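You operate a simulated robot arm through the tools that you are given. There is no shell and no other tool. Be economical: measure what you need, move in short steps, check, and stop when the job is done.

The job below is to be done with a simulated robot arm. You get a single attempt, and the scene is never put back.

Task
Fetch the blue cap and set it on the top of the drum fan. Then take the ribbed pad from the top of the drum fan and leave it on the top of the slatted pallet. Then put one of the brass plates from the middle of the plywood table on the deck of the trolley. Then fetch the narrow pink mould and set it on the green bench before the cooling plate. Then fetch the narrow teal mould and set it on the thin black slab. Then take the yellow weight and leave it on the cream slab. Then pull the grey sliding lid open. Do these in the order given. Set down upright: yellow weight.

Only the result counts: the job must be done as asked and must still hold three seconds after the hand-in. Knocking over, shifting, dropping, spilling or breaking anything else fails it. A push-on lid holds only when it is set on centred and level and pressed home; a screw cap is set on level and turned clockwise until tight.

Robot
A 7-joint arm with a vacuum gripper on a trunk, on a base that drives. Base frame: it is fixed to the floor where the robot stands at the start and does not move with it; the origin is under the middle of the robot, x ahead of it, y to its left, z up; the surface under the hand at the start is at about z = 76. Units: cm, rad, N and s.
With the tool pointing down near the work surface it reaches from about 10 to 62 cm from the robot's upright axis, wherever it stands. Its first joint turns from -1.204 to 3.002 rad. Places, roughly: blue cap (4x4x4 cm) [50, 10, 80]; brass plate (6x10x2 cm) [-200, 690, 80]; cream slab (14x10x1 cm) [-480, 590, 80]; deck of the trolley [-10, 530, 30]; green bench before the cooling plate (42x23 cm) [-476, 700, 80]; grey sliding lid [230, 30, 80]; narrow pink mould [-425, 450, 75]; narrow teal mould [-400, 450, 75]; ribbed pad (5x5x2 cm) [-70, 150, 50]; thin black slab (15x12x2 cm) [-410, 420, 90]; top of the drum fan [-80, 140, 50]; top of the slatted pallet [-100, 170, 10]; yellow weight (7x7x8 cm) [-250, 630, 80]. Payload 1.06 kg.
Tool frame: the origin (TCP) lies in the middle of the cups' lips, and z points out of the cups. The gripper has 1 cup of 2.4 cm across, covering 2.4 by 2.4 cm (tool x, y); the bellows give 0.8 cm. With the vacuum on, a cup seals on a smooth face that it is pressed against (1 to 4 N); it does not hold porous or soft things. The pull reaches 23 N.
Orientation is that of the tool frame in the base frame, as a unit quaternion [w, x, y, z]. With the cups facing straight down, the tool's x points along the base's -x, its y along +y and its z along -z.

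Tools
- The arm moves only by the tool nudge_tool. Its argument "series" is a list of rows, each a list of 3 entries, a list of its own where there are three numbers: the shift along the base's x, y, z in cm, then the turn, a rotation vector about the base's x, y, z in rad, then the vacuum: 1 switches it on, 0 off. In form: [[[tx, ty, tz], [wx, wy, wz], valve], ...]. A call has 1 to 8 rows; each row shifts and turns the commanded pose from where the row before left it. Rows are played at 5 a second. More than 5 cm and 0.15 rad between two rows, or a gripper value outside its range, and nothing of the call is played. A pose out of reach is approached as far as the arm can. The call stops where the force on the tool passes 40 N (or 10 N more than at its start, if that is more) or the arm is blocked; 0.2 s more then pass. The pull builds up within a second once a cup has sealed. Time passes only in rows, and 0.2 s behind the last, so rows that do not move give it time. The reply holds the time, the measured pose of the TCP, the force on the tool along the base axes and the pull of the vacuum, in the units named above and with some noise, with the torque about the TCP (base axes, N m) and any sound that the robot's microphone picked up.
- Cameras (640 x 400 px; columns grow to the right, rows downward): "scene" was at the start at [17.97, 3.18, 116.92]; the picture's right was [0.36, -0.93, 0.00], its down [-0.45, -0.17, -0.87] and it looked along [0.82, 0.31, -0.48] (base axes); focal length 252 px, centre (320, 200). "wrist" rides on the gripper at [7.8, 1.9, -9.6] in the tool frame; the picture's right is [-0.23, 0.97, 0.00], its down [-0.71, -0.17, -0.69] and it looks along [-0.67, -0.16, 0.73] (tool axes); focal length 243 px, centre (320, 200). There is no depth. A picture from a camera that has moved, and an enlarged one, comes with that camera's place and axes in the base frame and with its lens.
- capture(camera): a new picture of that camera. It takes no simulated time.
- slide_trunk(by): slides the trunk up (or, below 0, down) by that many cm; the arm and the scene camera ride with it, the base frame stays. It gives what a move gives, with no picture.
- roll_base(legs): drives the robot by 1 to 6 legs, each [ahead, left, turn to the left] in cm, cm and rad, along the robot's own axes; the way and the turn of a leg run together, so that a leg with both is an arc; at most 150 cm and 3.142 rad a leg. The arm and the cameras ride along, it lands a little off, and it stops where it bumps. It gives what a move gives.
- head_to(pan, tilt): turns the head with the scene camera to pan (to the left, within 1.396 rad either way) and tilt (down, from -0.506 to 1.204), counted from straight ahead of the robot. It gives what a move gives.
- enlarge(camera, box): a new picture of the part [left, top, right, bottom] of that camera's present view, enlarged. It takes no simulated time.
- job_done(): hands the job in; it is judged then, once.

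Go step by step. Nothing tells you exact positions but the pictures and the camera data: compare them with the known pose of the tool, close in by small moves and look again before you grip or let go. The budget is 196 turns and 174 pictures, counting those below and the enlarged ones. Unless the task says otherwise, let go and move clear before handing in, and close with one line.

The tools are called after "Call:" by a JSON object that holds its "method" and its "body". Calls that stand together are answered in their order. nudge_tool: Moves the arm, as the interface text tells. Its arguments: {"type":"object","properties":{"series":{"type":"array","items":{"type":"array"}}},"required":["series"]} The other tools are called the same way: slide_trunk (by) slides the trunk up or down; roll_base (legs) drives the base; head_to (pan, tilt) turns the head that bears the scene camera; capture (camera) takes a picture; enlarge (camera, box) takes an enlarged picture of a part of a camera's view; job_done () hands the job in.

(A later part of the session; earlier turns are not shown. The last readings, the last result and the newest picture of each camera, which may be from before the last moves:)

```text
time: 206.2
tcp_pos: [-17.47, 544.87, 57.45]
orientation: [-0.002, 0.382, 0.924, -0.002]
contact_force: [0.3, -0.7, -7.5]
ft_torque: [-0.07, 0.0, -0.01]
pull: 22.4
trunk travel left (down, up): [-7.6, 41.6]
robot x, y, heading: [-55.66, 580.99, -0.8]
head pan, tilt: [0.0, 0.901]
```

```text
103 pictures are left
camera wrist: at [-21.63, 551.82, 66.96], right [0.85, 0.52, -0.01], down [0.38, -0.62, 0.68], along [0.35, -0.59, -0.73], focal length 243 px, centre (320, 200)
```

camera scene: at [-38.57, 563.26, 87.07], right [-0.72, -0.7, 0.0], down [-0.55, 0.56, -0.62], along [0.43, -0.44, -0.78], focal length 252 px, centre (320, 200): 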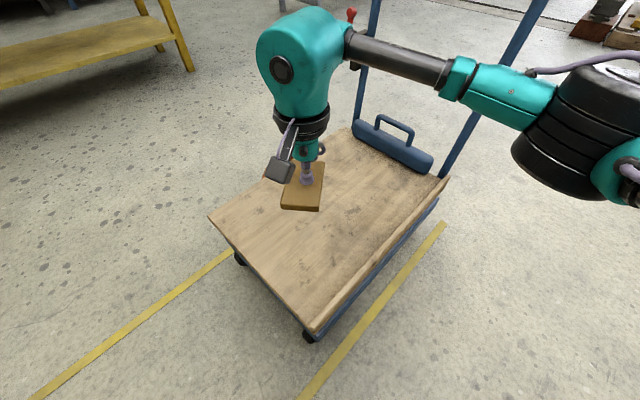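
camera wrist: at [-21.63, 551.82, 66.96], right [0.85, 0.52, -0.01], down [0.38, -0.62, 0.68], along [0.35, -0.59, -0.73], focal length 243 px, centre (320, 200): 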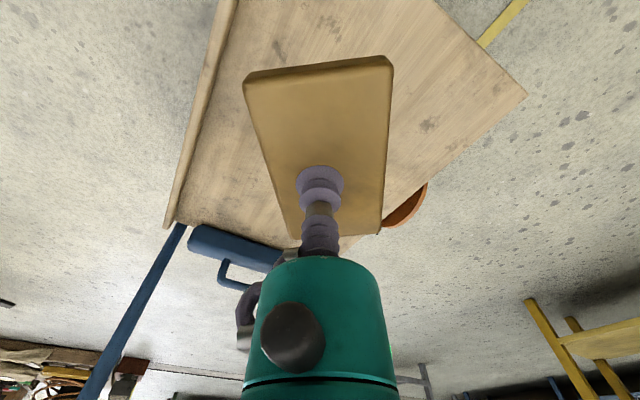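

Call:
{"method": "slide_trunk", "body": {"by": -7.4}}

Call:
{"method": "nudge_tool", "body": {"series": [[[0, 0, -4], [0, 0, 0], 1], [[0, 0, -4], [0, 0, 0], 1], [[0, 0, -4], [0, 0, 0], 1], [[0, 0, -2], [0, 0, 0], 1], [[0, 0, 0], [0, 0, 0], 1]]}}

Call:
{"method": "capture", "body": {"camera": "scene"}}

Call:
{"method": "capture", "body": {"camera": "wrist"}}

```text
time: 207.3
tcp_pos: [-17.52, 544.84, 50.03]
orientation: [-0.002, 0.383, 0.924, -0.002]
contact_force: [0.1, 0.5, -8.6]
ft_torque: [-0.06, 0.02, 0.0]
pull: 23.2
trunk travel left (down, up): [-0.2, 49.0]
robot x, y, heading: [-55.87, 581.08, -0.8]
head pan, tilt: [0.0, 0.901]
```

```text
time: 208.5
tcp_pos: [-17.47, 544.93, 35.84]
orientation: [-0.003, 0.383, 0.924, -0.002]
contact_force: [-0.2, -0.5, -9.0]
ft_torque: [-0.04, -0.03, 0.01]
pull: 23.0
trunk travel left (down, up): [-0.2, 49.0]
robot x, y, heading: [-55.61, 580.8, -0.802]
head pan, tilt: [0.0, 0.901]
```

```text
102 pictures are left
camera scene: at [-37.38, 562.04, 80.79], right [-0.72, -0.7, 0.0], down [-0.55, 0.56, -0.62], along [0.43, -0.44, -0.78], focal length 252 px, centre (320, 200)
```

scene: 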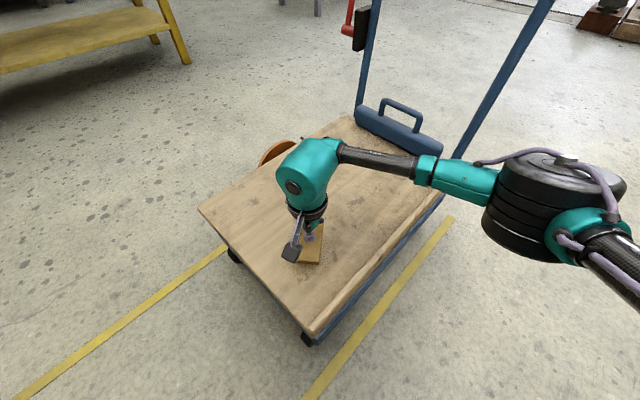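

```text
101 pictures are left
camera wrist: at [-21.68, 551.81, 45.34], right [0.85, 0.52, -0.01], down [0.38, -0.62, 0.68], along [0.35, -0.59, -0.73], focal length 243 px, centre (320, 200)
```

wrist: 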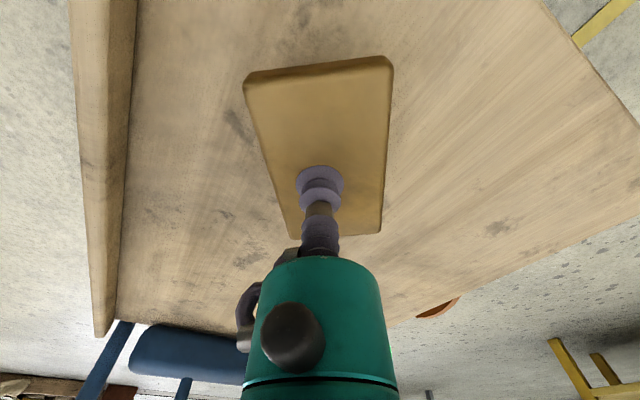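

Call:
{"method": "nudge_tool", "body": {"series": [[[0, 0, -1], [0, 0, 0], 1], [[0, 0, -0.6], [0, 0, 0], 1], [[0, 0, -0.4], [0, 0, 0], 1], [[0, 0, 0], [0, 0, 0], 1]]}}

Call:
{"method": "enlarge", "body": {"camera": "wrist", "box": [200, 30, 440, 230]}}

```text
time: 209.5
tcp_pos: [-17.53, 544.95, 33.93]
orientation: [-0.003, 0.383, 0.924, -0.002]
contact_force: [0.5, 0.0, -7.7]
ft_torque: [0.0, -0.01, 0.0]
pull: 23.0
trunk travel left (down, up): [-0.2, 49.0]
robot x, y, heading: [-55.8, 581.27, -0.798]
head pan, tilt: [0.0, 0.901]
```

```text
2.00 times, centred on (320, 130) of wrist
camera zoom: at [-21.55, 551.86, 43.51], right [0.85, 0.52, -0.01], down [0.38, -0.62, 0.68], along [0.35, -0.59, -0.73], focal length 485 px, centre (320, 340)
```

zoom: 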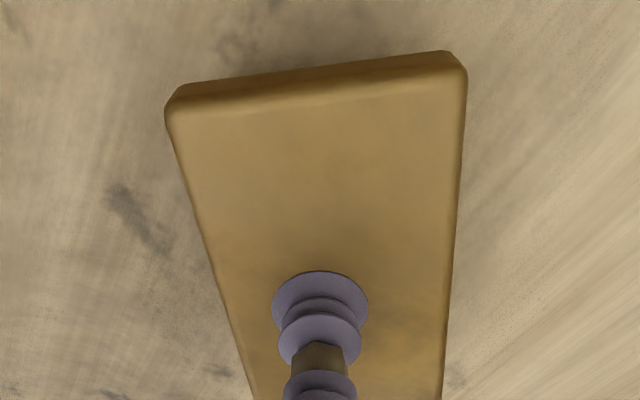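

Call:
{"method": "nudge_tool", "body": {"series": [[[0, 0, -0.5], [0, 0, 0], 1], [[0, 0, -0.3], [0, 0, 0], 1], [[0, 0, -0.3], [0, 0, 0], 1], [[0, 0, 0], [0, 0, 0], 1]]}}

```text
time: 210.5
tcp_pos: [-17.56, 545.1, 32.96]
orientation: [-0.004, 0.383, 0.924, -0.002]
contact_force: [0.8, 0.3, -8.0]
ft_torque: [-0.1, 0.01, -0.01]
pull: 22.6
trunk travel left (down, up): [-0.2, 49.0]
robot x, y, heading: [-55.82, 580.98, -0.796]
head pan, tilt: [0.0, 0.901]
```

Call:
{"method": "nudge_tool", "body": {"series": [[[0, 0, -0.3], [0, 0, 0], 1], [[0, 0, -0.3], [0, 0, 0], 1], [[0, 0, 0], [0, 0, 0], 1]]}}

```text
time: 211.3
tcp_pos: [-17.54, 545.07, 32.16]
orientation: [-0.003, 0.383, 0.924, -0.001]
contact_force: [-1.1, 0.1, -7.6]
ft_torque: [-0.03, 0.01, -0.02]
pull: 22.6
trunk travel left (down, up): [-0.2, 49.0]
robot x, y, heading: [-55.83, 580.9, -0.799]
head pan, tilt: [0.0, 0.901]
```

Call:
{"method": "nudge_tool", "body": {"series": [[[0, 0, -0.3], [0, 0, 0], 1], [[0, 0, -0.3], [0, 0, 0], 1], [[0, 0, 0], [0, 0, 0], 1]]}}

```text
time: 212.1
tcp_pos: [-17.65, 545.02, 31.74]
orientation: [-0.001, 0.383, 0.924, -0.002]
contact_force: [-1.1, -3.9, 0.9]
ft_torque: [0.13, -0.08, -0.01]
pull: 23.0
trunk travel left (down, up): [-0.2, 49.0]
robot x, y, heading: [-55.71, 580.93, -0.798]
head pan, tilt: [0.0, 0.901]
```

Contact (weight carried by the deck). Release and rise.

Call:
{"method": "nudge_tool", "body": {"series": [[[0, 0, -0.2], [0, 0, 0], 1], [[0, 0, 0], [0, 0, 0], 0], [[0, 0, 0], [0, 0, 0], 0], [[0, 0, 0], [0, 0, 0], 0], [[0, 0, 0], [0, 0, 0], 0], [[0, 0, 1], [0, 0, 0], 0], [[0, 0, 3], [0, 0, 0], 0], [[0, 0, 5], [0, 0, 0], 0]]}}

Call:
{"method": "capture", "body": {"camera": "wrist"}}

```text
time: 213.9
tcp_pos: [-17.54, 544.98, 40.67]
orientation: [-0.003, 0.383, 0.924, -0.002]
contact_force: [-0.4, 0.0, 0.7]
ft_torque: [0.02, -0.02, 0.0]
pull: 0.0
trunk travel left (down, up): [-0.2, 49.0]
robot x, y, heading: [-55.72, 580.65, -0.797]
head pan, tilt: [0.0, 0.901]
```

```text
99 pictures are left
camera wrist: at [-21.67, 551.82, 50.13], right [0.85, 0.52, -0.01], down [0.38, -0.62, 0.68], along [0.35, -0.59, -0.73], focal length 243 px, centre (320, 200)
```

wrist: 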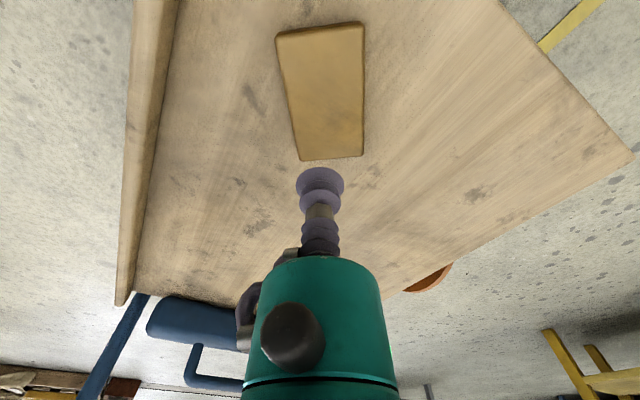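

Plate is on the deck. Rise, back off, and face west toward the moulds.

Call:
{"method": "nudge_tool", "body": {"series": [[[0, 0, 5], [0, 0, 0], 0], [[0, 0, 5], [0, 0, 0], 0], [[0, 0, 5], [0, 0, 0], 0], [[0, 0, 5], [0, 0, 0], 0]]}}

Call:
{"method": "slide_trunk", "body": {"by": 36}}

Call:
{"method": "roll_base", "body": {"legs": [[-35, 0, 0], [0, 0, -2.34]]}}

Call:
{"method": "head_to", "body": {"pan": 0.1, "tilt": 0.2}}

Call:
{"method": "capture", "body": {"camera": "scene"}}

```text
time: 214.9
tcp_pos: [-17.18, 544.56, 60.77]
orientation: [-0.003, 0.383, 0.924, -0.002]
contact_force: [0.4, -0.6, -0.1]
ft_torque: [0.03, -0.01, -0.03]
pull: 0.0
trunk travel left (down, up): [-0.2, 49.0]
robot x, y, heading: [-55.93, 581.26, -0.79]
head pan, tilt: [0.0, 0.901]
```

```text
time: 218.4
tcp_pos: [-17.49, 544.92, 96.42]
orientation: [-0.003, 0.383, 0.924, -0.002]
contact_force: [0.5, 0.6, 0.1]
ft_torque: [0.03, -0.03, -0.01]
pull: 0.0
trunk travel left (down, up): [-36.2, 13.0]
robot x, y, heading: [-55.75, 581.21, -0.792]
head pan, tilt: [0.0, 0.901]
```

```text
time: 226.3
tcp_pos: [-132.69, 605.98, 96.58]
orientation: [-0.003, 1.0, -0.014, 0.001]
contact_force: [0.2, 0.8, 0.0]
ft_torque: [-0.01, 0.0, 0.0]
pull: 0.2
trunk travel left (down, up): [-36.2, 13.0]
robot x, y, heading: [-80.06, 606.05, 3.104]
head pan, tilt: [0.0, 0.901]
```

```text
time: 227.4
tcp_pos: [-132.62, 606.01, 96.51]
orientation: [-0.002, 1.0, -0.013, 0.001]
contact_force: [1.0, 0.4, 0.3]
ft_torque: [0.0, 0.0, -0.02]
pull: 0.1
trunk travel left (down, up): [-36.2, 13.0]
robot x, y, heading: [-80.63, 605.97, 3.1]
head pan, tilt: [0.099, 0.201]
```

```text
98 pictures are left
camera scene: at [-98.24, 605.84, 123.48], right [-0.06, 1.0, 0.0], down [0.2, 0.01, -0.98], along [-0.98, -0.06, -0.2], focal length 252 px, centre (320, 200)
```

scene: 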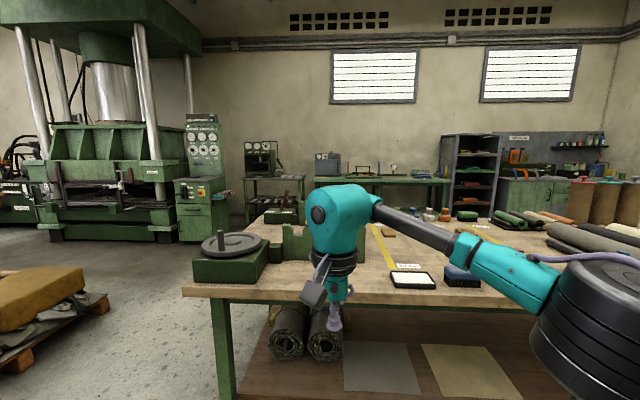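

Call:
{"method": "enlarge", "body": {"camera": "scene", "box": [140, 100, 320, 250]}}

Call:
{"method": "enlarge", "body": {"camera": "scene", "box": [0, 120, 200, 260]}}

```text
2.67 times, centred on (230, 175) of scene
camera zoom: at [-98.24, 605.84, 123.48], right [-0.06, 1.0, 0.0], down [0.2, 0.01, -0.98], along [-0.98, -0.06, -0.2], focal length 672 px, centre (560, 267)
```

zoom: 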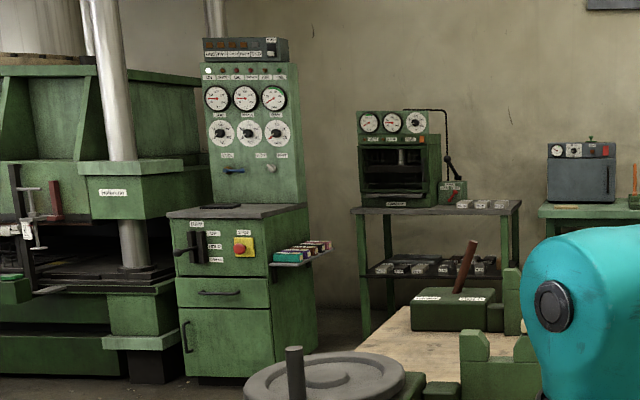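

```text
2.86 times, centred on (100, 190) of scene
camera zoom: at [-98.24, 605.84, 123.48], right [-0.06, 1.0, 0.0], down [0.2, 0.01, -0.98], along [-0.98, -0.06, -0.2], focal length 720 px, centre (949, 229)
```

zoom: 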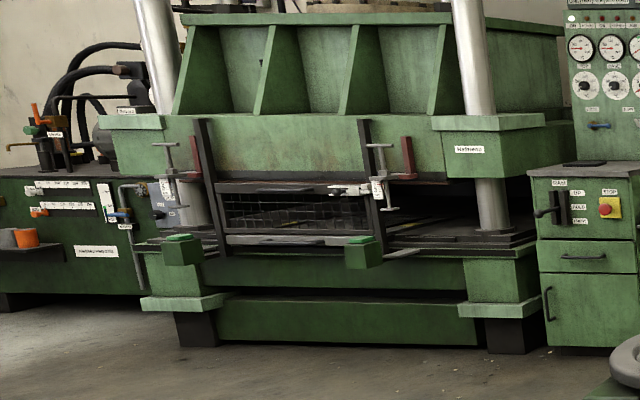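

The control cabinet by the press carries the black slab on its top, and a side tray with moulds. Drive west along y≈495.

Call:
{"method": "roll_base", "body": {"legs": [[0, 112, 0], [130, 0, 0], [95, 0, 0]]}}

Call:
{"method": "head_to", "body": {"pan": 0.45, "tilt": 0.4}}

Call:
{"method": "capture", "body": {"camera": "scene"}}

```text
time: 248.2
tcp_pos: [-362.7, 508.1, 96.57]
orientation: [-0.002, 1.0, -0.023, 0.001]
contact_force: [-0.1, 0.5, 0.9]
ft_torque: [0.03, 0.02, -0.03]
pull: 0.2
trunk travel left (down, up): [-36.2, 13.0]
robot x, y, heading: [-310.1, 507.39, 3.082]
head pan, tilt: [0.099, 0.201]
```

```text
time: 249.1
tcp_pos: [-362.95, 508.19, 96.5]
orientation: [-0.002, 1.0, -0.024, 0.001]
contact_force: [0.3, 0.4, -0.1]
ft_torque: [0.03, -0.03, -0.02]
pull: 0.0
trunk travel left (down, up): [-36.2, 13.0]
robot x, y, heading: [-309.81, 507.53, 3.08]
head pan, tilt: [0.45, 0.4]
```

```text
95 pictures are left
camera scene: at [-327.64, 504.14, 121.64], right [-0.38, 0.92, 0.0], down [0.36, 0.15, -0.92], along [-0.85, -0.35, -0.39], focal length 252 px, centre (320, 200)
```

scene: 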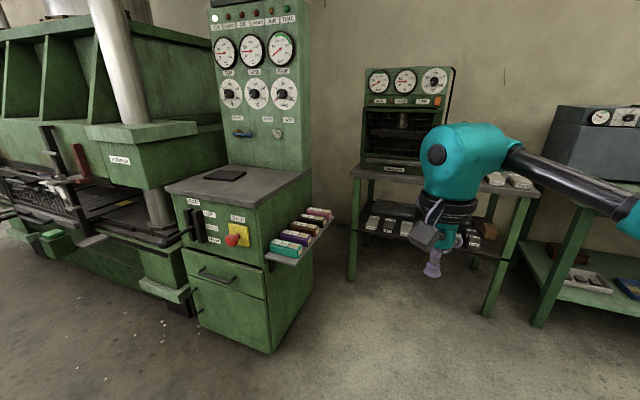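

Call:
{"method": "enlarge", "body": {"camera": "scene", "box": [160, 130, 360, 290]}}

Call:
{"method": "head_to", "body": {"pan": -0.6, "tilt": 0.3}}

Call:
{"method": "capture", "body": {"camera": "scene"}}

```text
2.50 times, centred on (260, 210) of scene
camera zoom: at [-327.64, 504.14, 121.64], right [-0.38, 0.92, 0.0], down [0.36, 0.15, -0.92], along [-0.85, -0.35, -0.39], focal length 630 px, centre (470, 175)
```

zoom: 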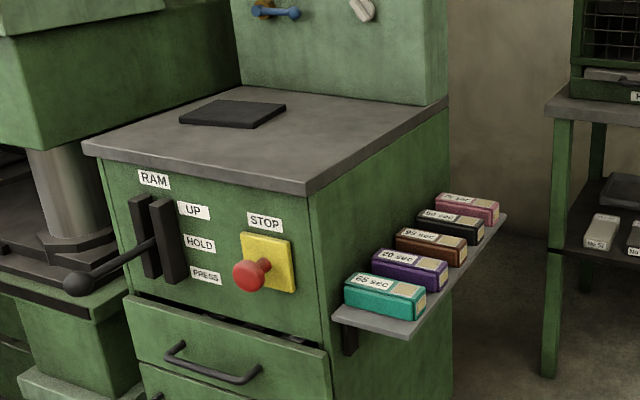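

```text
time: 250.4
tcp_pos: [-362.78, 508.15, 96.46]
orientation: [-0.003, 1.0, -0.023, 0.001]
contact_force: [0.8, -0.2, -0.8]
ft_torque: [0.01, 0.02, -0.07]
pull: 0.0
trunk travel left (down, up): [-36.2, 13.0]
robot x, y, heading: [-310.35, 507.06, 3.084]
head pan, tilt: [-0.6, 0.3]
```

```text
93 pictures are left
camera scene: at [-326.46, 513.38, 122.56], right [0.61, 0.79, 0.0], down [0.23, -0.18, -0.96], along [-0.76, 0.58, -0.3], focal length 252 px, centre (320, 200)
```

scene: 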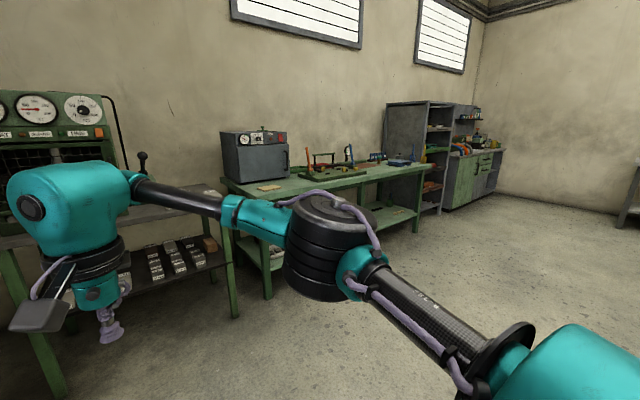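

Moulds run along the shelf: teal nearest (≈[-388,467]) … pink farthest (≈[-416,467]), tops z≈76. Approach from the east.

Call:
{"method": "roll_base", "body": {"legs": [[30, 0, 0], [15, 27, 0]]}}

Call:
{"method": "head_to", "body": {"pan": 0.35, "tilt": 0.8}}

Call:
{"method": "capture", "body": {"camera": "scene"}}

Call:
{"method": "capture", "body": {"camera": "wrist"}}

```text
time: 254.9
tcp_pos: [-408.71, 484.13, 96.63]
orientation: [-0.003, 1.0, -0.02, 0.002]
contact_force: [-0.1, -0.4, -0.5]
ft_torque: [0.0, 0.0, -0.02]
pull: 0.1
trunk travel left (down, up): [-36.2, 13.0]
robot x, y, heading: [-356.39, 483.66, 3.088]
head pan, tilt: [-0.6, 0.3]
```

```text
time: 256.1
tcp_pos: [-408.9, 484.15, 96.58]
orientation: [-0.003, 1.0, -0.02, 0.001]
contact_force: [-0.6, -0.4, -0.6]
ft_torque: [-0.02, 0.02, -0.01]
pull: 0.0
trunk travel left (down, up): [-36.2, 13.0]
robot x, y, heading: [-356.2, 483.58, 3.089]
head pan, tilt: [0.351, 0.799]
```

```text
92 pictures are left
camera scene: at [-372.83, 481.54, 118.13], right [-0.29, 0.96, 0.0], down [0.69, 0.21, -0.7], along [-0.67, -0.2, -0.72], focal length 252 px, centre (320, 200)
```

scene: 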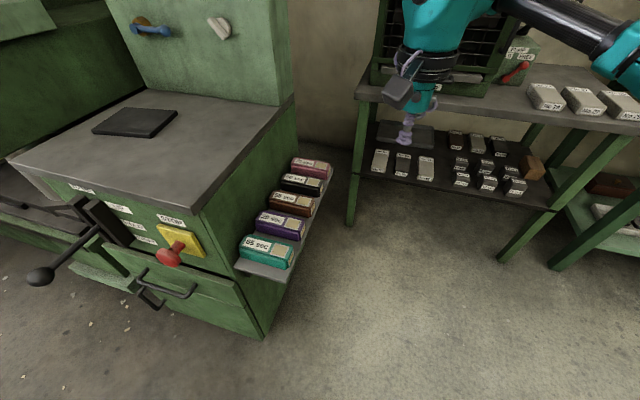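

```text
91 pictures are left
camera wrist: at [-401.09, 481.87, 106.06], right [-0.27, -0.96, -0.01], down [-0.7, 0.2, 0.68], along [-0.66, 0.19, -0.73], focal length 243 px, centre (320, 200)
```

wrist: 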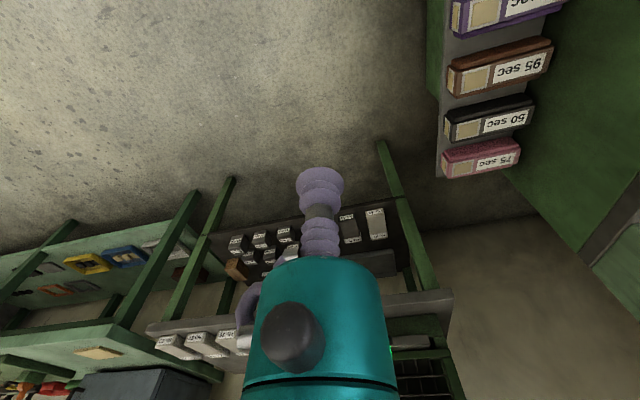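

Pink at ≈[-427,463.5], teal ≈[-397,463], slab ≈[-408,432]. Advance 15 cm and bring the tool above the pink mould.

Call:
{"method": "roll_base", "body": {"legs": [[15, 0, 0]]}}

Call:
{"method": "slide_trunk", "body": {"by": -5}}

Call:
{"method": "nudge_tool", "body": {"series": [[[-0.6, -4.5, 0], [0, 0, 0], 0], [[-0.6, -4.5, 0], [0, 0, 0], 0], [[-0.6, -4.5, 0], [0, 0, 0], 0], [[0, -3.5, 0], [0, 0, 0], 0], [[0, 0, 0], [0, 0, 0], 0]]}}

Call:
{"method": "capture", "body": {"camera": "scene"}}

Call:
{"method": "capture", "body": {"camera": "wrist"}}

```text
time: 257.5
tcp_pos: [-423.88, 484.79, 96.47]
orientation: [-0.003, 1.0, -0.019, 0.002]
contact_force: [-0.5, 0.0, -0.5]
ft_torque: [-0.02, -0.01, -0.02]
pull: 0.0
trunk travel left (down, up): [-36.2, 13.0]
robot x, y, heading: [-370.94, 484.2, 3.095]
head pan, tilt: [0.351, 0.799]
```

```text
time: 258.4
tcp_pos: [-423.84, 484.74, 91.68]
orientation: [-0.002, 1.0, -0.018, 0.001]
contact_force: [0.3, -0.4, 0.3]
ft_torque: [-0.01, -0.01, 0.0]
pull: 0.1
trunk travel left (down, up): [-31.2, 18.0]
robot x, y, heading: [-371.11, 484.76, 3.089]
head pan, tilt: [0.351, 0.799]
```

```text
time: 259.6
tcp_pos: [-424.51, 471.27, 91.49]
orientation: [-0.003, 1.0, -0.018, 0.001]
contact_force: [0.0, -1.1, -0.5]
ft_torque: [-0.04, 0.04, 0.0]
pull: 0.1
out of reach, approached as far as the arm can: row 3, 4
trunk travel left (down, up): [-31.2, 18.0]
robot x, y, heading: [-371.27, 484.29, 3.091]
head pan, tilt: [0.351, 0.799]
```

```text
90 pictures are left
camera scene: at [-388.94, 482.32, 113.11], right [-0.3, 0.96, 0.0], down [0.68, 0.21, -0.7], along [-0.67, -0.21, -0.72], focal length 252 px, centre (320, 200)
```

scene: 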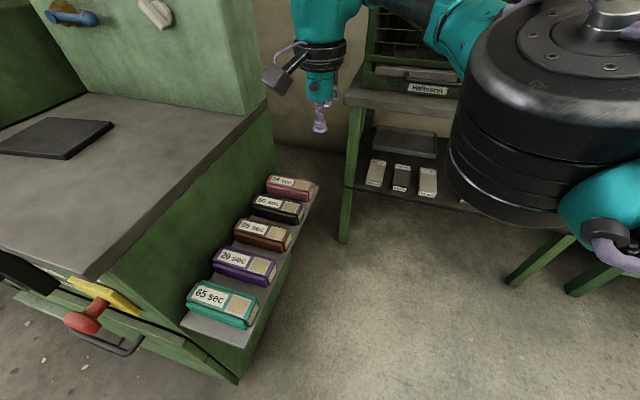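

```text
89 pictures are left
camera wrist: at [-416.77, 469.1, 100.97], right [-0.27, -0.96, -0.01], down [-0.7, 0.19, 0.68], along [-0.66, 0.19, -0.73], focal length 243 px, centre (320, 200)
```

wrist: 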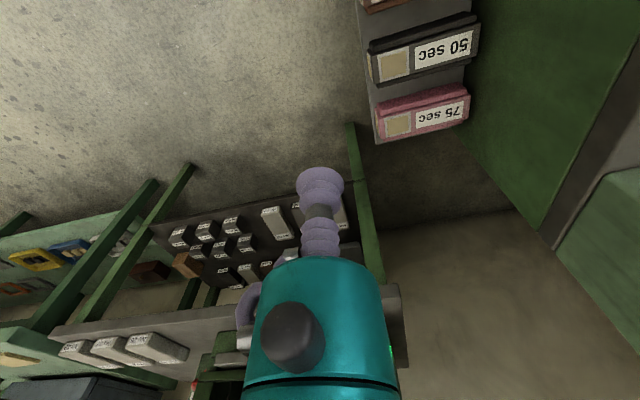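

Triangulating across views puts the shelf lower (mould tops z≈65) and farther: pink ≈[-436,459], slab ≈[-416,420,86]. I'll reposition NE of the shelf, facing SW.

Call:
{"method": "nudge_tool", "body": {"series": [[[3, 3, 1], [0, 0, 0], 0], [[3, 3, 1], [0, 0, 0], 0], [[3, 3, 1], [0, 0, 0], 0], [[3, 2, 1], [0, 0, 0], 0]]}}

Call:
{"method": "roll_base", "body": {"legs": [[10, -22, 0], [18, 0, 0], [0, 0, 0.95]]}}

Call:
{"method": "head_to", "body": {"pan": 0.1, "tilt": 0.9}}

Call:
{"method": "capture", "body": {"camera": "scene"}}

Call:
{"method": "capture", "body": {"camera": "wrist"}}

```text
time: 260.6
tcp_pos: [-412.05, 482.44, 95.63]
orientation: [-0.002, 1.0, -0.02, 0.001]
contact_force: [0.6, 0.9, 0.1]
ft_torque: [0.0, 0.02, -0.01]
pull: 0.0
trunk travel left (down, up): [-31.2, 18.0]
robot x, y, heading: [-371.29, 483.82, 3.087]
head pan, tilt: [0.351, 0.799]
```

```text
time: 266.7
tcp_pos: [-419.37, 473.1, 95.62]
orientation: [-0.003, 0.896, 0.445, -0.001]
contact_force: [0.3, 0.3, -0.1]
ft_torque: [-0.01, 0.04, -0.05]
pull: 0.1
trunk travel left (down, up): [-31.2, 18.0]
robot x, y, heading: [-397.7, 507.93, -2.232]
head pan, tilt: [0.351, 0.799]
```

```text
time: 267.5
tcp_pos: [-419.25, 473.18, 95.55]
orientation: [-0.003, 0.896, 0.444, 0.0]
contact_force: [0.6, -1.6, 0.1]
ft_torque: [0.01, -0.01, 0.0]
pull: 0.0
trunk travel left (down, up): [-31.2, 18.0]
robot x, y, heading: [-397.59, 507.51, -2.232]
head pan, tilt: [0.099, 0.901]
```

```text
88 pictures are left
camera scene: at [-407.74, 493.41, 112.32], right [-0.85, 0.53, 0.0], down [0.42, 0.66, -0.62], along [-0.33, -0.53, -0.78], focal length 252 px, centre (320, 200)
```

scene: 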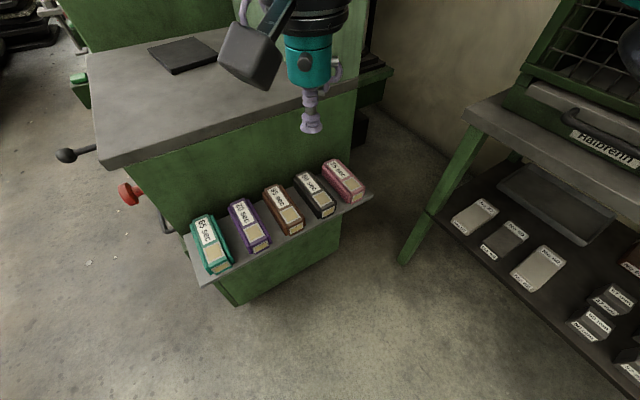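

```text
87 pictures are left
camera wrist: at [-413.04, 478.14, 105.1], right [0.63, -0.77, -0.01], down [-0.56, -0.46, 0.68], along [-0.53, -0.43, -0.73], focal length 243 px, centre (320, 200)
```

wrist: 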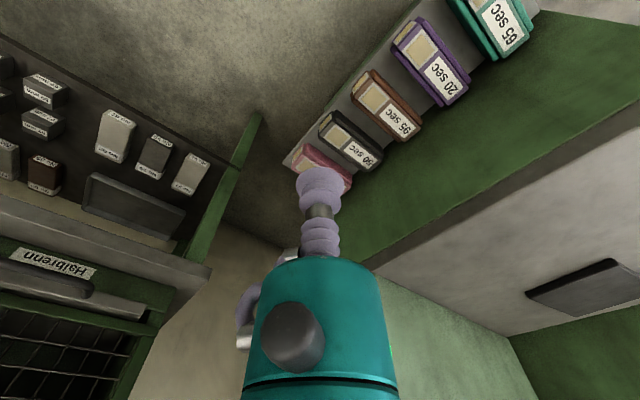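

Consistent: pink ≈[-436.2,459], top z≈66. Look closely at its top surface.

Call:
{"method": "enlarge", "body": {"camera": "scene", "box": [290, 140, 390, 220]}}

Call:
{"method": "enlarge", "body": {"camera": "scene", "box": [170, 190, 270, 290]}}

```text
5.00 times, centred on (340, 180) of scene
camera zoom: at [-407.74, 493.41, 112.32], right [-0.85, 0.53, 0.0], down [0.42, 0.66, -0.62], along [-0.33, -0.53, -0.78], focal length 1260 px, centre (220, 300)
```

zoom: 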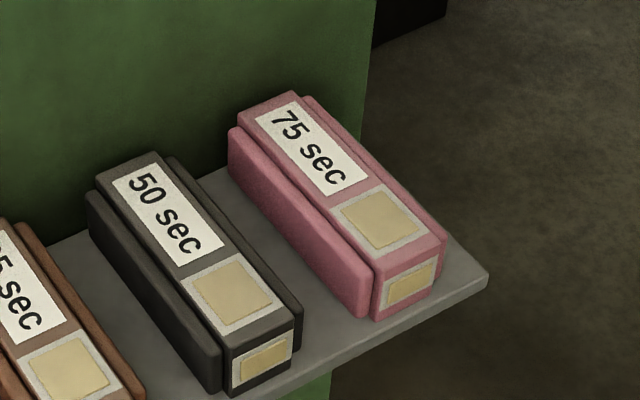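

```text
4.00 times, centred on (220, 240) of scene
camera zoom: at [-407.74, 493.41, 112.32], right [-0.85, 0.53, 0.0], down [0.42, 0.66, -0.62], along [-0.33, -0.53, -0.78], focal length 1008 px, centre (720, 40)
```

zoom: 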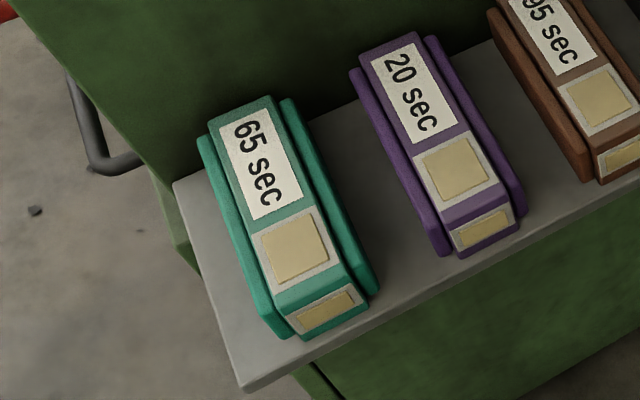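

Grip point on pink: ≈[-436.8,458.7,66]. Move in 7 cm and lower the trunk 12.

Call:
{"method": "roll_base", "body": {"legs": [[7, 0, 0]]}}

Call:
{"method": "slide_trunk", "body": {"by": -12}}

Call:
{"method": "nudge_tool", "body": {"series": [[[-3, -2, 0], [0, 0, 0], 0], [[-3, -2, 0], [0, 0, 0], 0], [[-3, -2, 0], [0, 0, 0], 0], [[-3, -1.5, 0], [0, 0, 0], 0], [[0, 0, 0], [0, 0, 0], 0]]}}

Call:
{"method": "capture", "body": {"camera": "scene"}}

Call:
{"method": "capture", "body": {"camera": "wrist"}}

```text
time: 268.5
tcp_pos: [-423.77, 467.37, 95.57]
orientation: [-0.003, 0.895, 0.445, 0.0]
contact_force: [-0.2, -0.2, 1.2]
ft_torque: [-0.02, 0.01, -0.03]
pull: 0.1
trunk travel left (down, up): [-31.2, 18.0]
robot x, y, heading: [-402.05, 502.08, -2.239]
head pan, tilt: [0.099, 0.901]
```

```text
time: 270.0
tcp_pos: [-423.71, 467.43, 83.63]
orientation: [-0.002, 0.895, 0.445, 0.0]
contact_force: [-0.4, 0.1, -0.2]
ft_torque: [-0.02, 0.01, -0.02]
pull: 0.1
trunk travel left (down, up): [-19.2, 30.0]
robot x, y, heading: [-401.94, 501.61, -2.229]
head pan, tilt: [0.099, 0.901]
```

```text
time: 271.2
tcp_pos: [-435.79, 459.96, 83.8]
orientation: [-0.004, 0.896, 0.445, -0.001]
contact_force: [1.2, 0.4, -0.4]
ft_torque: [-0.02, 0.01, 0.0]
pull: 0.1
trunk travel left (down, up): [-19.2, 30.0]
robot x, y, heading: [-401.98, 501.84, -2.234]
head pan, tilt: [0.099, 0.901]
```

```text
84 pictures are left
camera scene: at [-414.01, 485.39, 100.3], right [-0.85, 0.53, 0.0], down [0.42, 0.66, -0.62], along [-0.33, -0.53, -0.78], focal length 252 px, centre (320, 200)
```

scene: 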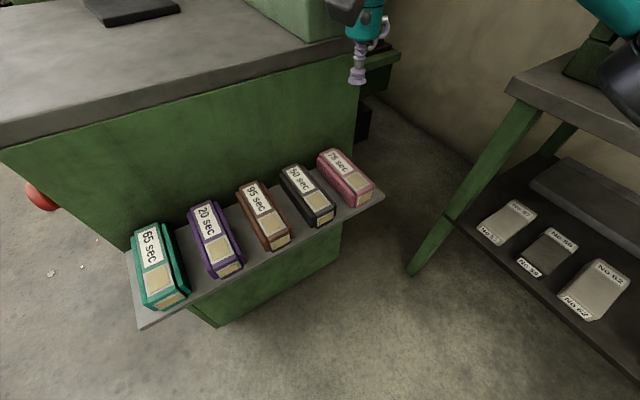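

```text
83 pictures are left
camera wrist: at [-429.52, 464.98, 93.35], right [0.63, -0.77, -0.01], down [-0.56, -0.46, 0.68], along [-0.53, -0.43, -0.73], focal length 243 px, centre (320, 200)
```

wrist: 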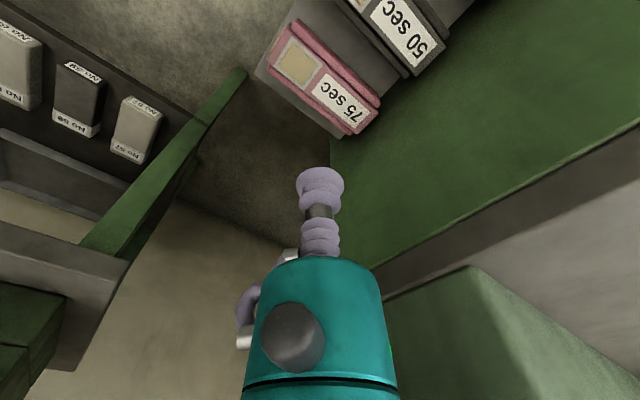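

Tool is right above. Descend to ~4 cm above and refine.

Call:
{"method": "nudge_tool", "body": {"series": [[[0, -0.3, -4], [0, 0, 0], 0], [[0, 0, -4], [0, 0, 0], 0], [[0, 0, -4], [0, 0, 0], 0], [[0, 0, -2], [0, 0, 0], 0], [[0, 0, 0], [0, 0, 0], 0]]}}

Call:
{"method": "enlarge", "body": {"camera": "wrist", "box": [220, 90, 420, 230]}}

Call:
{"method": "enlarge", "body": {"camera": "scene", "box": [290, 100, 410, 220]}}

```text
time: 272.4
tcp_pos: [-435.77, 459.63, 69.89]
orientation: [-0.002, 0.896, 0.445, 0.0]
contact_force: [-1.6, -0.9, 0.0]
ft_torque: [0.04, 0.0, -0.01]
pull: 0.0
trunk travel left (down, up): [-19.2, 30.0]
robot x, y, heading: [-401.6, 501.86, -2.232]
head pan, tilt: [0.099, 0.901]
```

```text
2.86 times, centred on (320, 160) of wrist
camera zoom: at [-429.52, 464.75, 79.31], right [0.63, -0.78, -0.01], down [-0.56, -0.46, 0.68], along [-0.53, -0.43, -0.73], focal length 693 px, centre (320, 314)
```

zoom: 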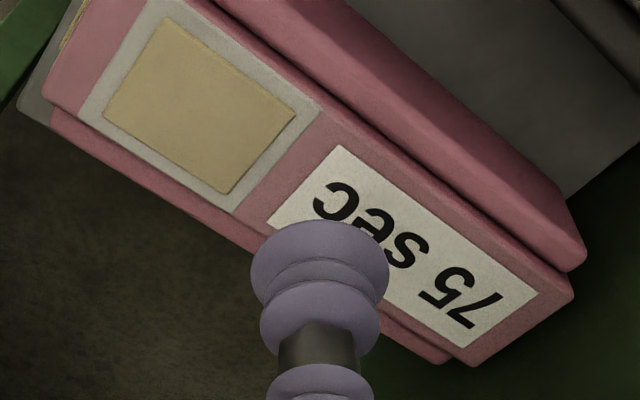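

```text
3.33 times, centred on (350, 160) of scene
camera zoom: at [-414.01, 485.39, 100.3], right [-0.85, 0.53, 0.0], down [0.42, 0.66, -0.62], along [-0.33, -0.53, -0.78], focal length 840 px, centre (220, 333)
```

zoom: 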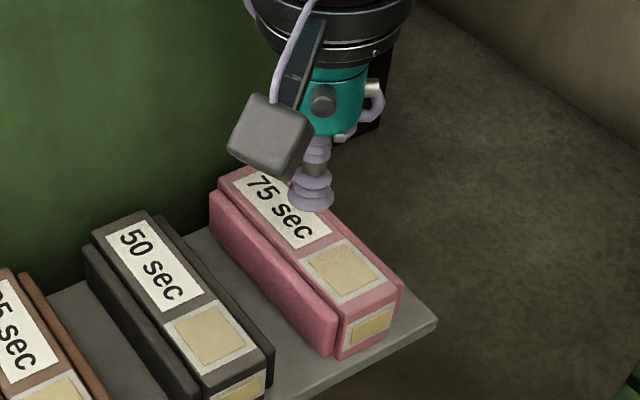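

Shift −0.7 in x and −0.8 in y, then press down with vacuum.

Call:
{"method": "nudge_tool", "body": {"series": [[[-0.7, -0.8, 0], [0, 0, 0], 1], [[0, 0, -2.5], [0, 0, 0], 1], [[0, 0, -1], [0, 0, 0], 1], [[0, 0, -0.6], [0, 0, 0], 1], [[0, 0, 0], [0, 0, 0], 1]]}}

```text
time: 273.6
tcp_pos: [-436.52, 458.92, 65.65]
orientation: [-0.002, 0.896, 0.444, -0.001]
contact_force: [-6.8, 8.3, 20.2]
ft_torque: [-0.06, -0.08, 0.03]
pull: 22.9
trunk travel left (down, up): [-19.2, 30.0]
robot x, y, heading: [-401.94, 501.85, -2.237]
head pan, tilt: [0.099, 0.901]
```

Sealed. Lift the pink mould straight up, then retract.

Call:
{"method": "nudge_tool", "body": {"series": [[[0, 0, 1], [0, 0, 0], 1], [[0, 0, 3], [0, 0, 0], 1], [[0, 0, 4], [0, 0, 0], 1], [[0, 0, 4], [0, 0, 0], 1], [[2, 3, 3], [0, 0, 0], 1], [[2, 4, 0], [0, 0, 0], 1], [[2, 4, 0], [0, 0, 0], 1]]}}

Call:
{"method": "capture", "body": {"camera": "scene"}}

```text
time: 275.2
tcp_pos: [-430.69, 469.76, 80.6]
orientation: [-0.003, 0.896, 0.444, 0.001]
contact_force: [-0.5, 0.2, -6.0]
ft_torque: [0.03, -0.03, 0.04]
pull: 22.8
trunk travel left (down, up): [-19.2, 30.0]
robot x, y, heading: [-402.24, 502.13, -2.231]
head pan, tilt: [0.099, 0.901]
```

```text
80 pictures are left
camera scene: at [-414.02, 485.37, 100.29], right [-0.85, 0.53, 0.0], down [0.42, 0.66, -0.62], along [-0.33, -0.53, -0.78], focal length 252 px, centre (320, 200)
```

scene: 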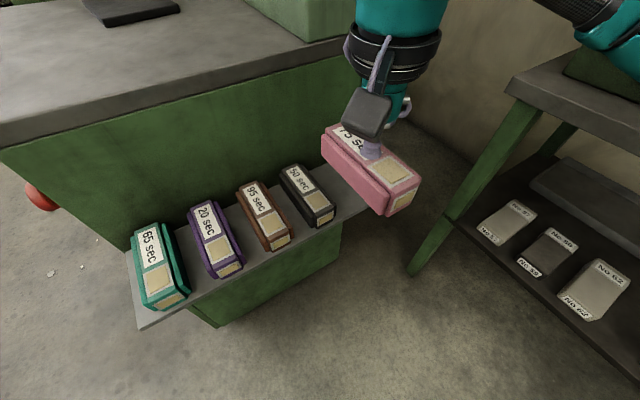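

Held. Raise, back off, face west, and go north to the green bench.

Call:
{"method": "slide_trunk", "body": {"by": 17}}

Call:
{"method": "roll_base", "body": {"legs": [[-32, 0, 0], [0, 0, -0.91], [0, -140, 0], [0, -25, 0]]}}

Call:
{"method": "head_to", "body": {"pan": 0.1, "tilt": 0.5}}

Call:
{"method": "capture", "body": {"camera": "scene"}}

```text
time: 277.1
tcp_pos: [-430.51, 469.77, 97.45]
orientation: [-0.002, 0.896, 0.444, 0.0]
contact_force: [0.9, 0.8, -6.6]
ft_torque: [0.01, 0.02, 0.0]
pull: 23.5
trunk travel left (down, up): [-36.2, 13.0]
robot x, y, heading: [-401.7, 502.22, -2.235]
head pan, tilt: [0.099, 0.901]
```

```text
time: 296.3
tcp_pos: [-421.37, 698.6, 97.56]
orientation: [-0.003, 1.0, -0.009, 0.001]
contact_force: [0.4, 0.6, -6.4]
ft_torque: [0.01, -0.02, -0.01]
pull: 22.4
trunk travel left (down, up): [-36.2, 13.0]
robot x, y, heading: [-378.77, 694.41, 3.112]
head pan, tilt: [0.099, 0.901]
```

```text
time: 297.1
tcp_pos: [-421.32, 698.5, 97.41]
orientation: [-0.002, 1.0, -0.009, 0.0]
contact_force: [0.2, 0.0, -6.7]
ft_torque: [0.04, -0.06, 0.0]
pull: 22.9
trunk travel left (down, up): [-36.2, 13.0]
robot x, y, heading: [-378.47, 694.44, 3.115]
head pan, tilt: [0.099, 0.499]
```

```text
79 pictures are left
camera scene: at [-396.51, 694.09, 120.71], right [-0.07, 1.0, 0.0], down [0.48, 0.03, -0.88], along [-0.88, -0.06, -0.48], focal length 252 px, centre (320, 200)
```

scene: 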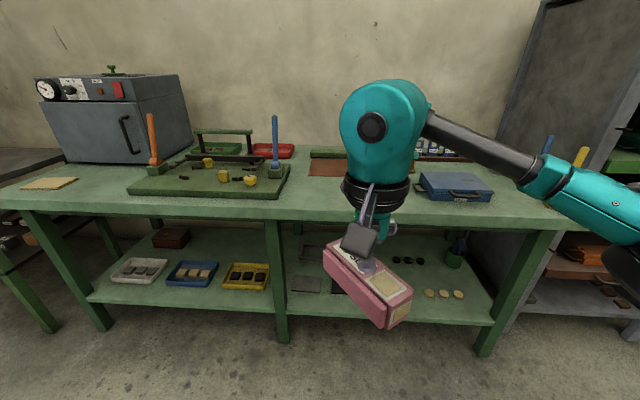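

Call:
{"method": "nudge_tool", "body": {"series": [[[0, 4.5, 0], [0, 0, 0], 1], [[0, 4.5, 0], [0, 0, 0], 1], [[0, 4.5, 0], [0, 0, 0], 1], [[0, 4.5, 0], [0, 0, 0], 1]]}}

Call:
{"method": "enlarge", "body": {"camera": "scene", "box": [200, 100, 500, 260]}}

Call:
{"method": "enlarge", "body": {"camera": "wrist", "box": [0, 0, 640, 400]}}

```text
time: 298.1
tcp_pos: [-421.51, 716.68, 97.0]
orientation: [-0.003, 1.0, -0.008, 0.001]
contact_force: [-0.5, 0.3, -6.3]
ft_torque: [-0.01, -0.01, -0.02]
pull: 23.3
trunk travel left (down, up): [-36.2, 13.0]
robot x, y, heading: [-378.3, 694.53, 3.113]
head pan, tilt: [0.099, 0.499]
```

```text
2.13 times, centred on (350, 180) of scene
camera zoom: at [-396.5, 694.15, 120.72], right [-0.07, 1.0, 0.0], down [0.48, 0.03, -0.88], along [-0.88, -0.06, -0.48], focal length 538 px, centre (256, 243)
```

zoom: 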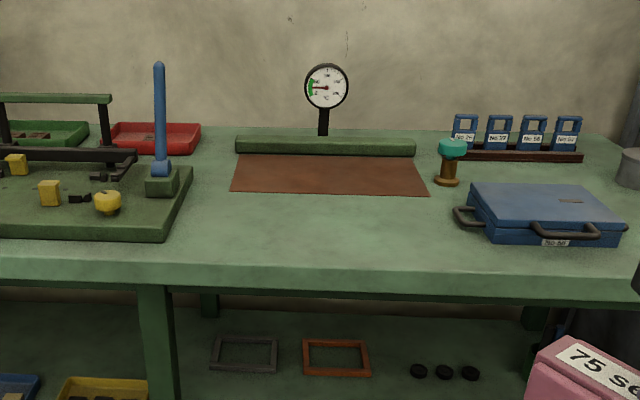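

```text
1.00 times, centred on (320, 200) of wrist (not enlarged: the box is as wide or as high as the picture)
camera zoom: at [-413.82, 714.6, 106.57], right [-0.25, -0.97, -0.01], down [-0.71, 0.18, 0.68], along [-0.66, 0.18, -0.73], focal length 243 px, centre (320, 200)
```

zoom: 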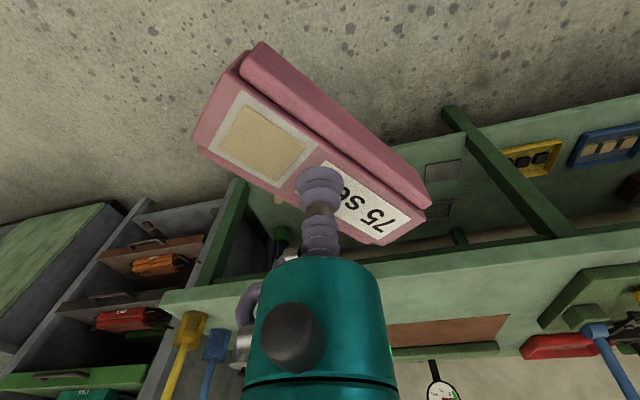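

The target zone is the bench in front of the copper plate with the gauge: ≈ x −468..−493, y 681..722. Rotate the mould parallel to the bench and recentre before driving in.

Call:
{"method": "nudge_tool", "body": {"series": [[[0, -2, 0], [0, 0, 0.13], 1], [[0, -2, 0], [0, 0, 0.13], 1], [[0, -2, 0], [0, 0, 0.13], 1], [[0, -2, 0.5], [0, 0, 0.13], 1], [[0, -2, 0.5], [0, 0, 0.13], 1], [[0, -2, 0.5], [0, 0, 0.13], 1], [[0, -2, 0.5], [0, 0, 0.13], 1]]}}

Call:
{"method": "roll_base", "body": {"legs": [[30, 0, 0], [18, -5, 0]]}}

Call:
{"method": "head_to", "body": {"pan": 0.0, "tilt": 0.75}}

Call:
{"method": "capture", "body": {"camera": "scene"}}

Call:
{"method": "capture", "body": {"camera": "wrist"}}

```text
time: 299.7
tcp_pos: [-421.48, 702.46, 99.51]
orientation: [-0.003, 0.901, 0.433, 0.0]
contact_force: [1.0, -0.4, -6.3]
ft_torque: [-0.02, 0.03, -0.02]
pull: 23.0
trunk travel left (down, up): [-36.2, 13.0]
robot x, y, heading: [-378.54, 694.42, 3.106]
head pan, tilt: [0.099, 0.499]
```

```text
time: 302.9
tcp_pos: [-469.11, 709.75, 99.41]
orientation: [-0.003, 0.904, 0.427, -0.001]
contact_force: [0.1, -0.8, -6.2]
ft_torque: [0.04, 0.01, 0.0]
pull: 23.6
trunk travel left (down, up): [-36.2, 13.0]
robot x, y, heading: [-426.02, 701.18, 3.1]
head pan, tilt: [0.099, 0.499]
```

```text
time: 303.7
tcp_pos: [-469.04, 709.72, 99.38]
orientation: [-0.003, 0.905, 0.426, 0.0]
contact_force: [-0.5, 0.1, -6.0]
ft_torque: [0.06, 0.05, 0.0]
pull: 22.7
trunk travel left (down, up): [-36.2, 13.0]
robot x, y, heading: [-425.97, 701.1, 3.098]
head pan, tilt: [0.0, 0.75]
```

```text
76 pictures are left
camera scene: at [-443.22, 701.85, 118.52], right [0.04, 1.0, 0.0], down [0.68, -0.03, -0.73], along [-0.73, 0.03, -0.68], focal length 252 px, centre (320, 200)
```

scene: 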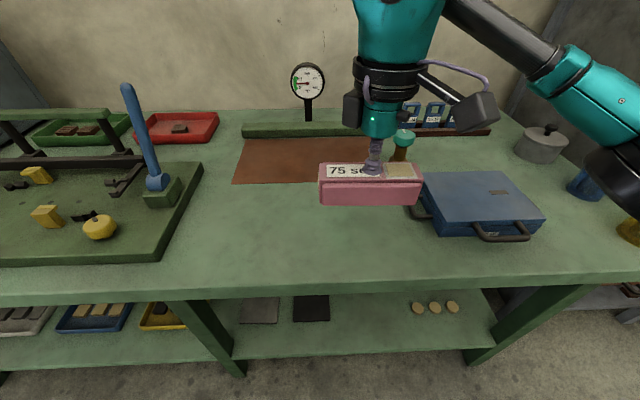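

```text
75 pictures are left
camera wrist: at [-462.54, 714.44, 108.93], right [0.6, -0.8, -0.01], down [-0.58, -0.44, 0.68], along [-0.55, -0.41, -0.73], focal length 243 px, centre (320, 200)
```

wrist: 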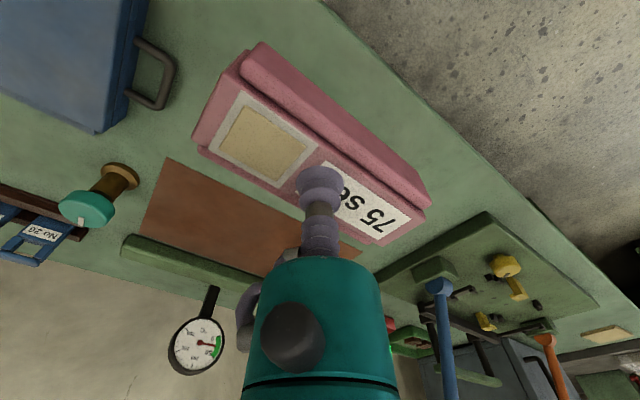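

Zone: x −467..−492, y 683..720, bench z≈79. Move to [-479.3,702] and lower.

Call:
{"method": "nudge_tool", "body": {"series": [[[-3.4, -2.6, 0], [0, 0, 0], 1], [[-3.4, -2.6, 0], [0, 0, 0], 1], [[-3.4, -2.5, 0], [0, 0, 0], 1], [[0, 0, -3], [0, 0, 0], 1], [[0, 0, -4], [0, 0, 0], 1], [[0, 0, -3], [0, 0, 0], 1], [[0, 0, 0], [0, 0, 0], 1]]}}

Call:
{"method": "capture", "body": {"camera": "scene"}}

Call:
{"method": "capture", "body": {"camera": "wrist"}}

```text
time: 305.3
tcp_pos: [-471.57, 707.71, 89.24]
orientation: [-0.004, 0.905, 0.426, 0.001]
contact_force: [0.3, -0.6, -6.8]
ft_torque: [0.0, 0.01, -0.02]
pull: 22.8
out of reach, approached as far as the arm can: row 1, 2, 3
trunk travel left (down, up): [-36.2, 13.0]
robot x, y, heading: [-425.86, 701.41, 3.1]
head pan, tilt: [0.0, 0.75]
```

```text
74 pictures are left
camera scene: at [-443.22, 701.85, 118.52], right [0.04, 1.0, 0.0], down [0.68, -0.03, -0.73], along [-0.73, 0.03, -0.68], focal length 252 px, centre (320, 200)
```

scene: 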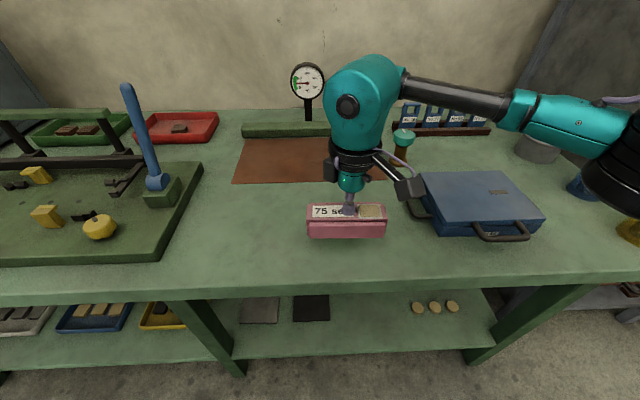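

```text
73 pictures are left
camera wrist: at [-465.23, 712.5, 98.83], right [0.6, -0.8, -0.01], down [-0.58, -0.44, 0.68], along [-0.55, -0.41, -0.73], focal length 243 px, centre (320, 200)
```

wrist: 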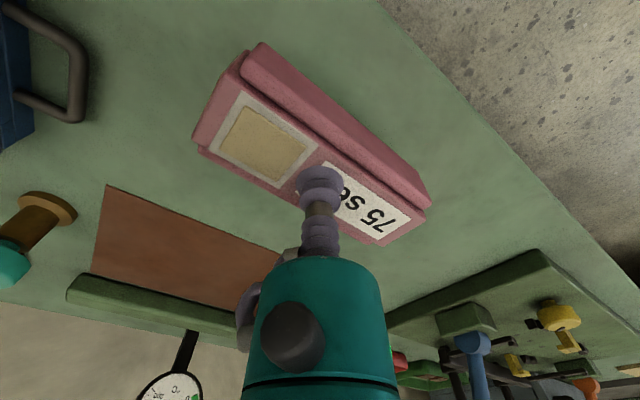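

Joint limit rather than distance; I'll let the base carry it: ahead 6.5, left 5.5.

Call:
{"method": "roll_base", "body": {"legs": [[6.5, 5.5, 0]]}}

Call:
{"method": "capture", "body": {"camera": "wrist"}}

Call:
{"method": "capture", "body": {"camera": "scene"}}

```text
time: 306.4
tcp_pos: [-478.64, 702.34, 89.38]
orientation: [-0.003, 0.905, 0.426, 0.0]
contact_force: [-0.3, 0.4, -5.5]
ft_torque: [0.0, -0.01, 0.01]
pull: 22.8
trunk travel left (down, up): [-36.2, 13.0]
robot x, y, heading: [-432.85, 696.04, 3.104]
head pan, tilt: [0.0, 0.75]
```

```text
72 pictures are left
camera wrist: at [-472.09, 707.18, 98.85], right [0.6, -0.8, -0.01], down [-0.58, -0.44, 0.68], along [-0.55, -0.41, -0.73], focal length 243 px, centre (320, 200)
```

wrist: 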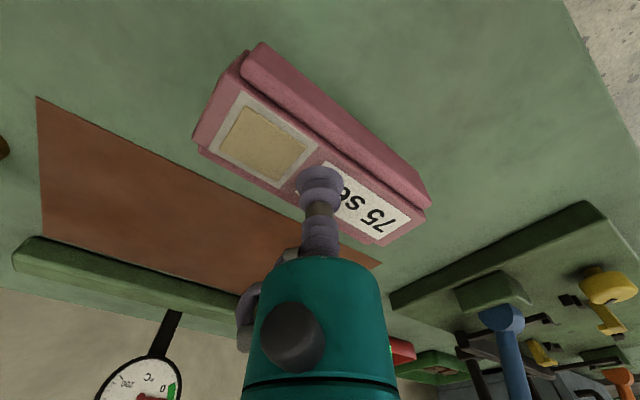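

```text
71 pictures are left
camera scene: at [-450.08, 696.56, 118.51], right [0.04, 1.0, 0.0], down [0.68, -0.03, -0.73], along [-0.73, 0.03, -0.68], focal length 252 px, centre (320, 200)
```

scene: 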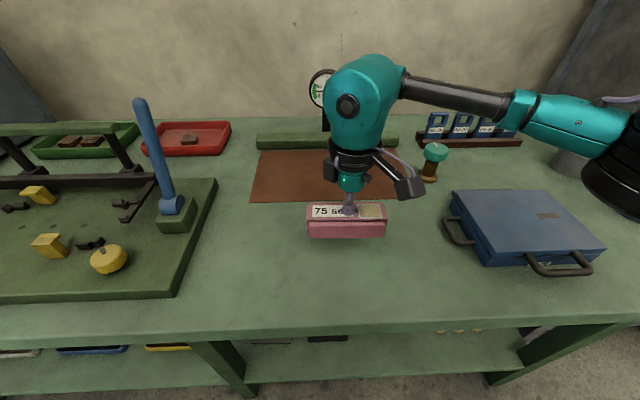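

Nicely centred in front of the plate. Lower gently to contact.

Call:
{"method": "nudge_tool", "body": {"series": [[[0, 0, -2.5], [0, 0, 0], 1], [[0, 0, -1], [0, 0, 0], 1], [[0, 0, -0.5], [0, 0, 0], 1], [[0, 0, 0], [0, 0, 0], 1]]}}

```text
time: 307.4
tcp_pos: [-478.51, 702.27, 85.4]
orientation: [-0.003, 0.905, 0.426, 0.002]
contact_force: [0.4, -0.2, -6.0]
ft_torque: [-0.02, -0.02, 0.03]
pull: 23.5
trunk travel left (down, up): [-36.2, 13.0]
robot x, y, heading: [-433.23, 695.65, 3.101]
head pan, tilt: [0.0, 0.75]
```

Call:
{"method": "nudge_tool", "body": {"series": [[[0, 0, -0.5], [0, 0, 0], 1], [[0, 0, -0.4], [0, 0, 0], 1], [[0, 0, 0], [0, 0, 0], 1]]}}

Call:
{"method": "enlarge", "body": {"camera": "scene", "box": [280, 180, 420, 260]}}

```text
time: 308.2
tcp_pos: [-478.54, 702.36, 84.44]
orientation: [-0.003, 0.905, 0.426, 0.0]
contact_force: [0.5, -0.8, -6.2]
ft_torque: [0.02, 0.04, 0.0]
pull: 22.9
trunk travel left (down, up): [-36.2, 13.0]
robot x, y, heading: [-432.95, 696.12, 3.104]
head pan, tilt: [0.0, 0.75]
```

```text
4.57 times, centred on (350, 220) of scene
camera zoom: at [-450.03, 696.59, 118.52], right [0.04, 1.0, 0.0], down [0.68, -0.03, -0.73], along [-0.73, 0.03, -0.68], focal length 1152 px, centre (183, 109)
```

zoom: 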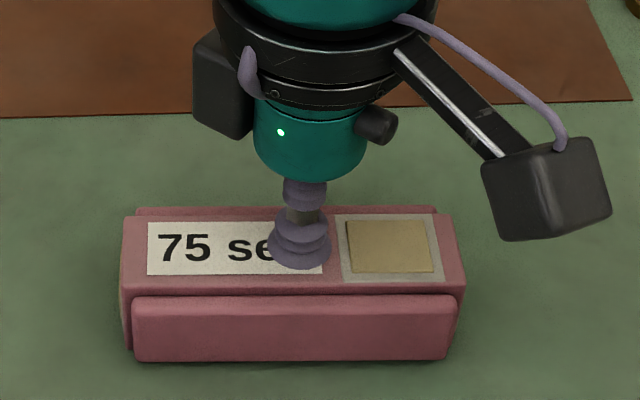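

Call:
{"method": "nudge_tool", "body": {"series": [[[0, 0, -0.4], [0, 0, 0], 1], [[0, 0, -0.3], [0, 0, 0], 1], [[0, 0, -0.3], [0, 0, 0], 1], [[0, 0, 0], [0, 0, 0], 1]]}}

```text
time: 309.2
tcp_pos: [-478.63, 702.29, 83.62]
orientation: [-0.003, 0.905, 0.425, -0.002]
contact_force: [-6.3, -0.6, 20.1]
ft_torque: [-0.06, -0.12, -0.05]
pull: 22.8
trunk travel left (down, up): [-36.2, 13.0]
robot x, y, heading: [-433.2, 695.9, 3.1]
head pan, tilt: [0.0, 0.75]
```

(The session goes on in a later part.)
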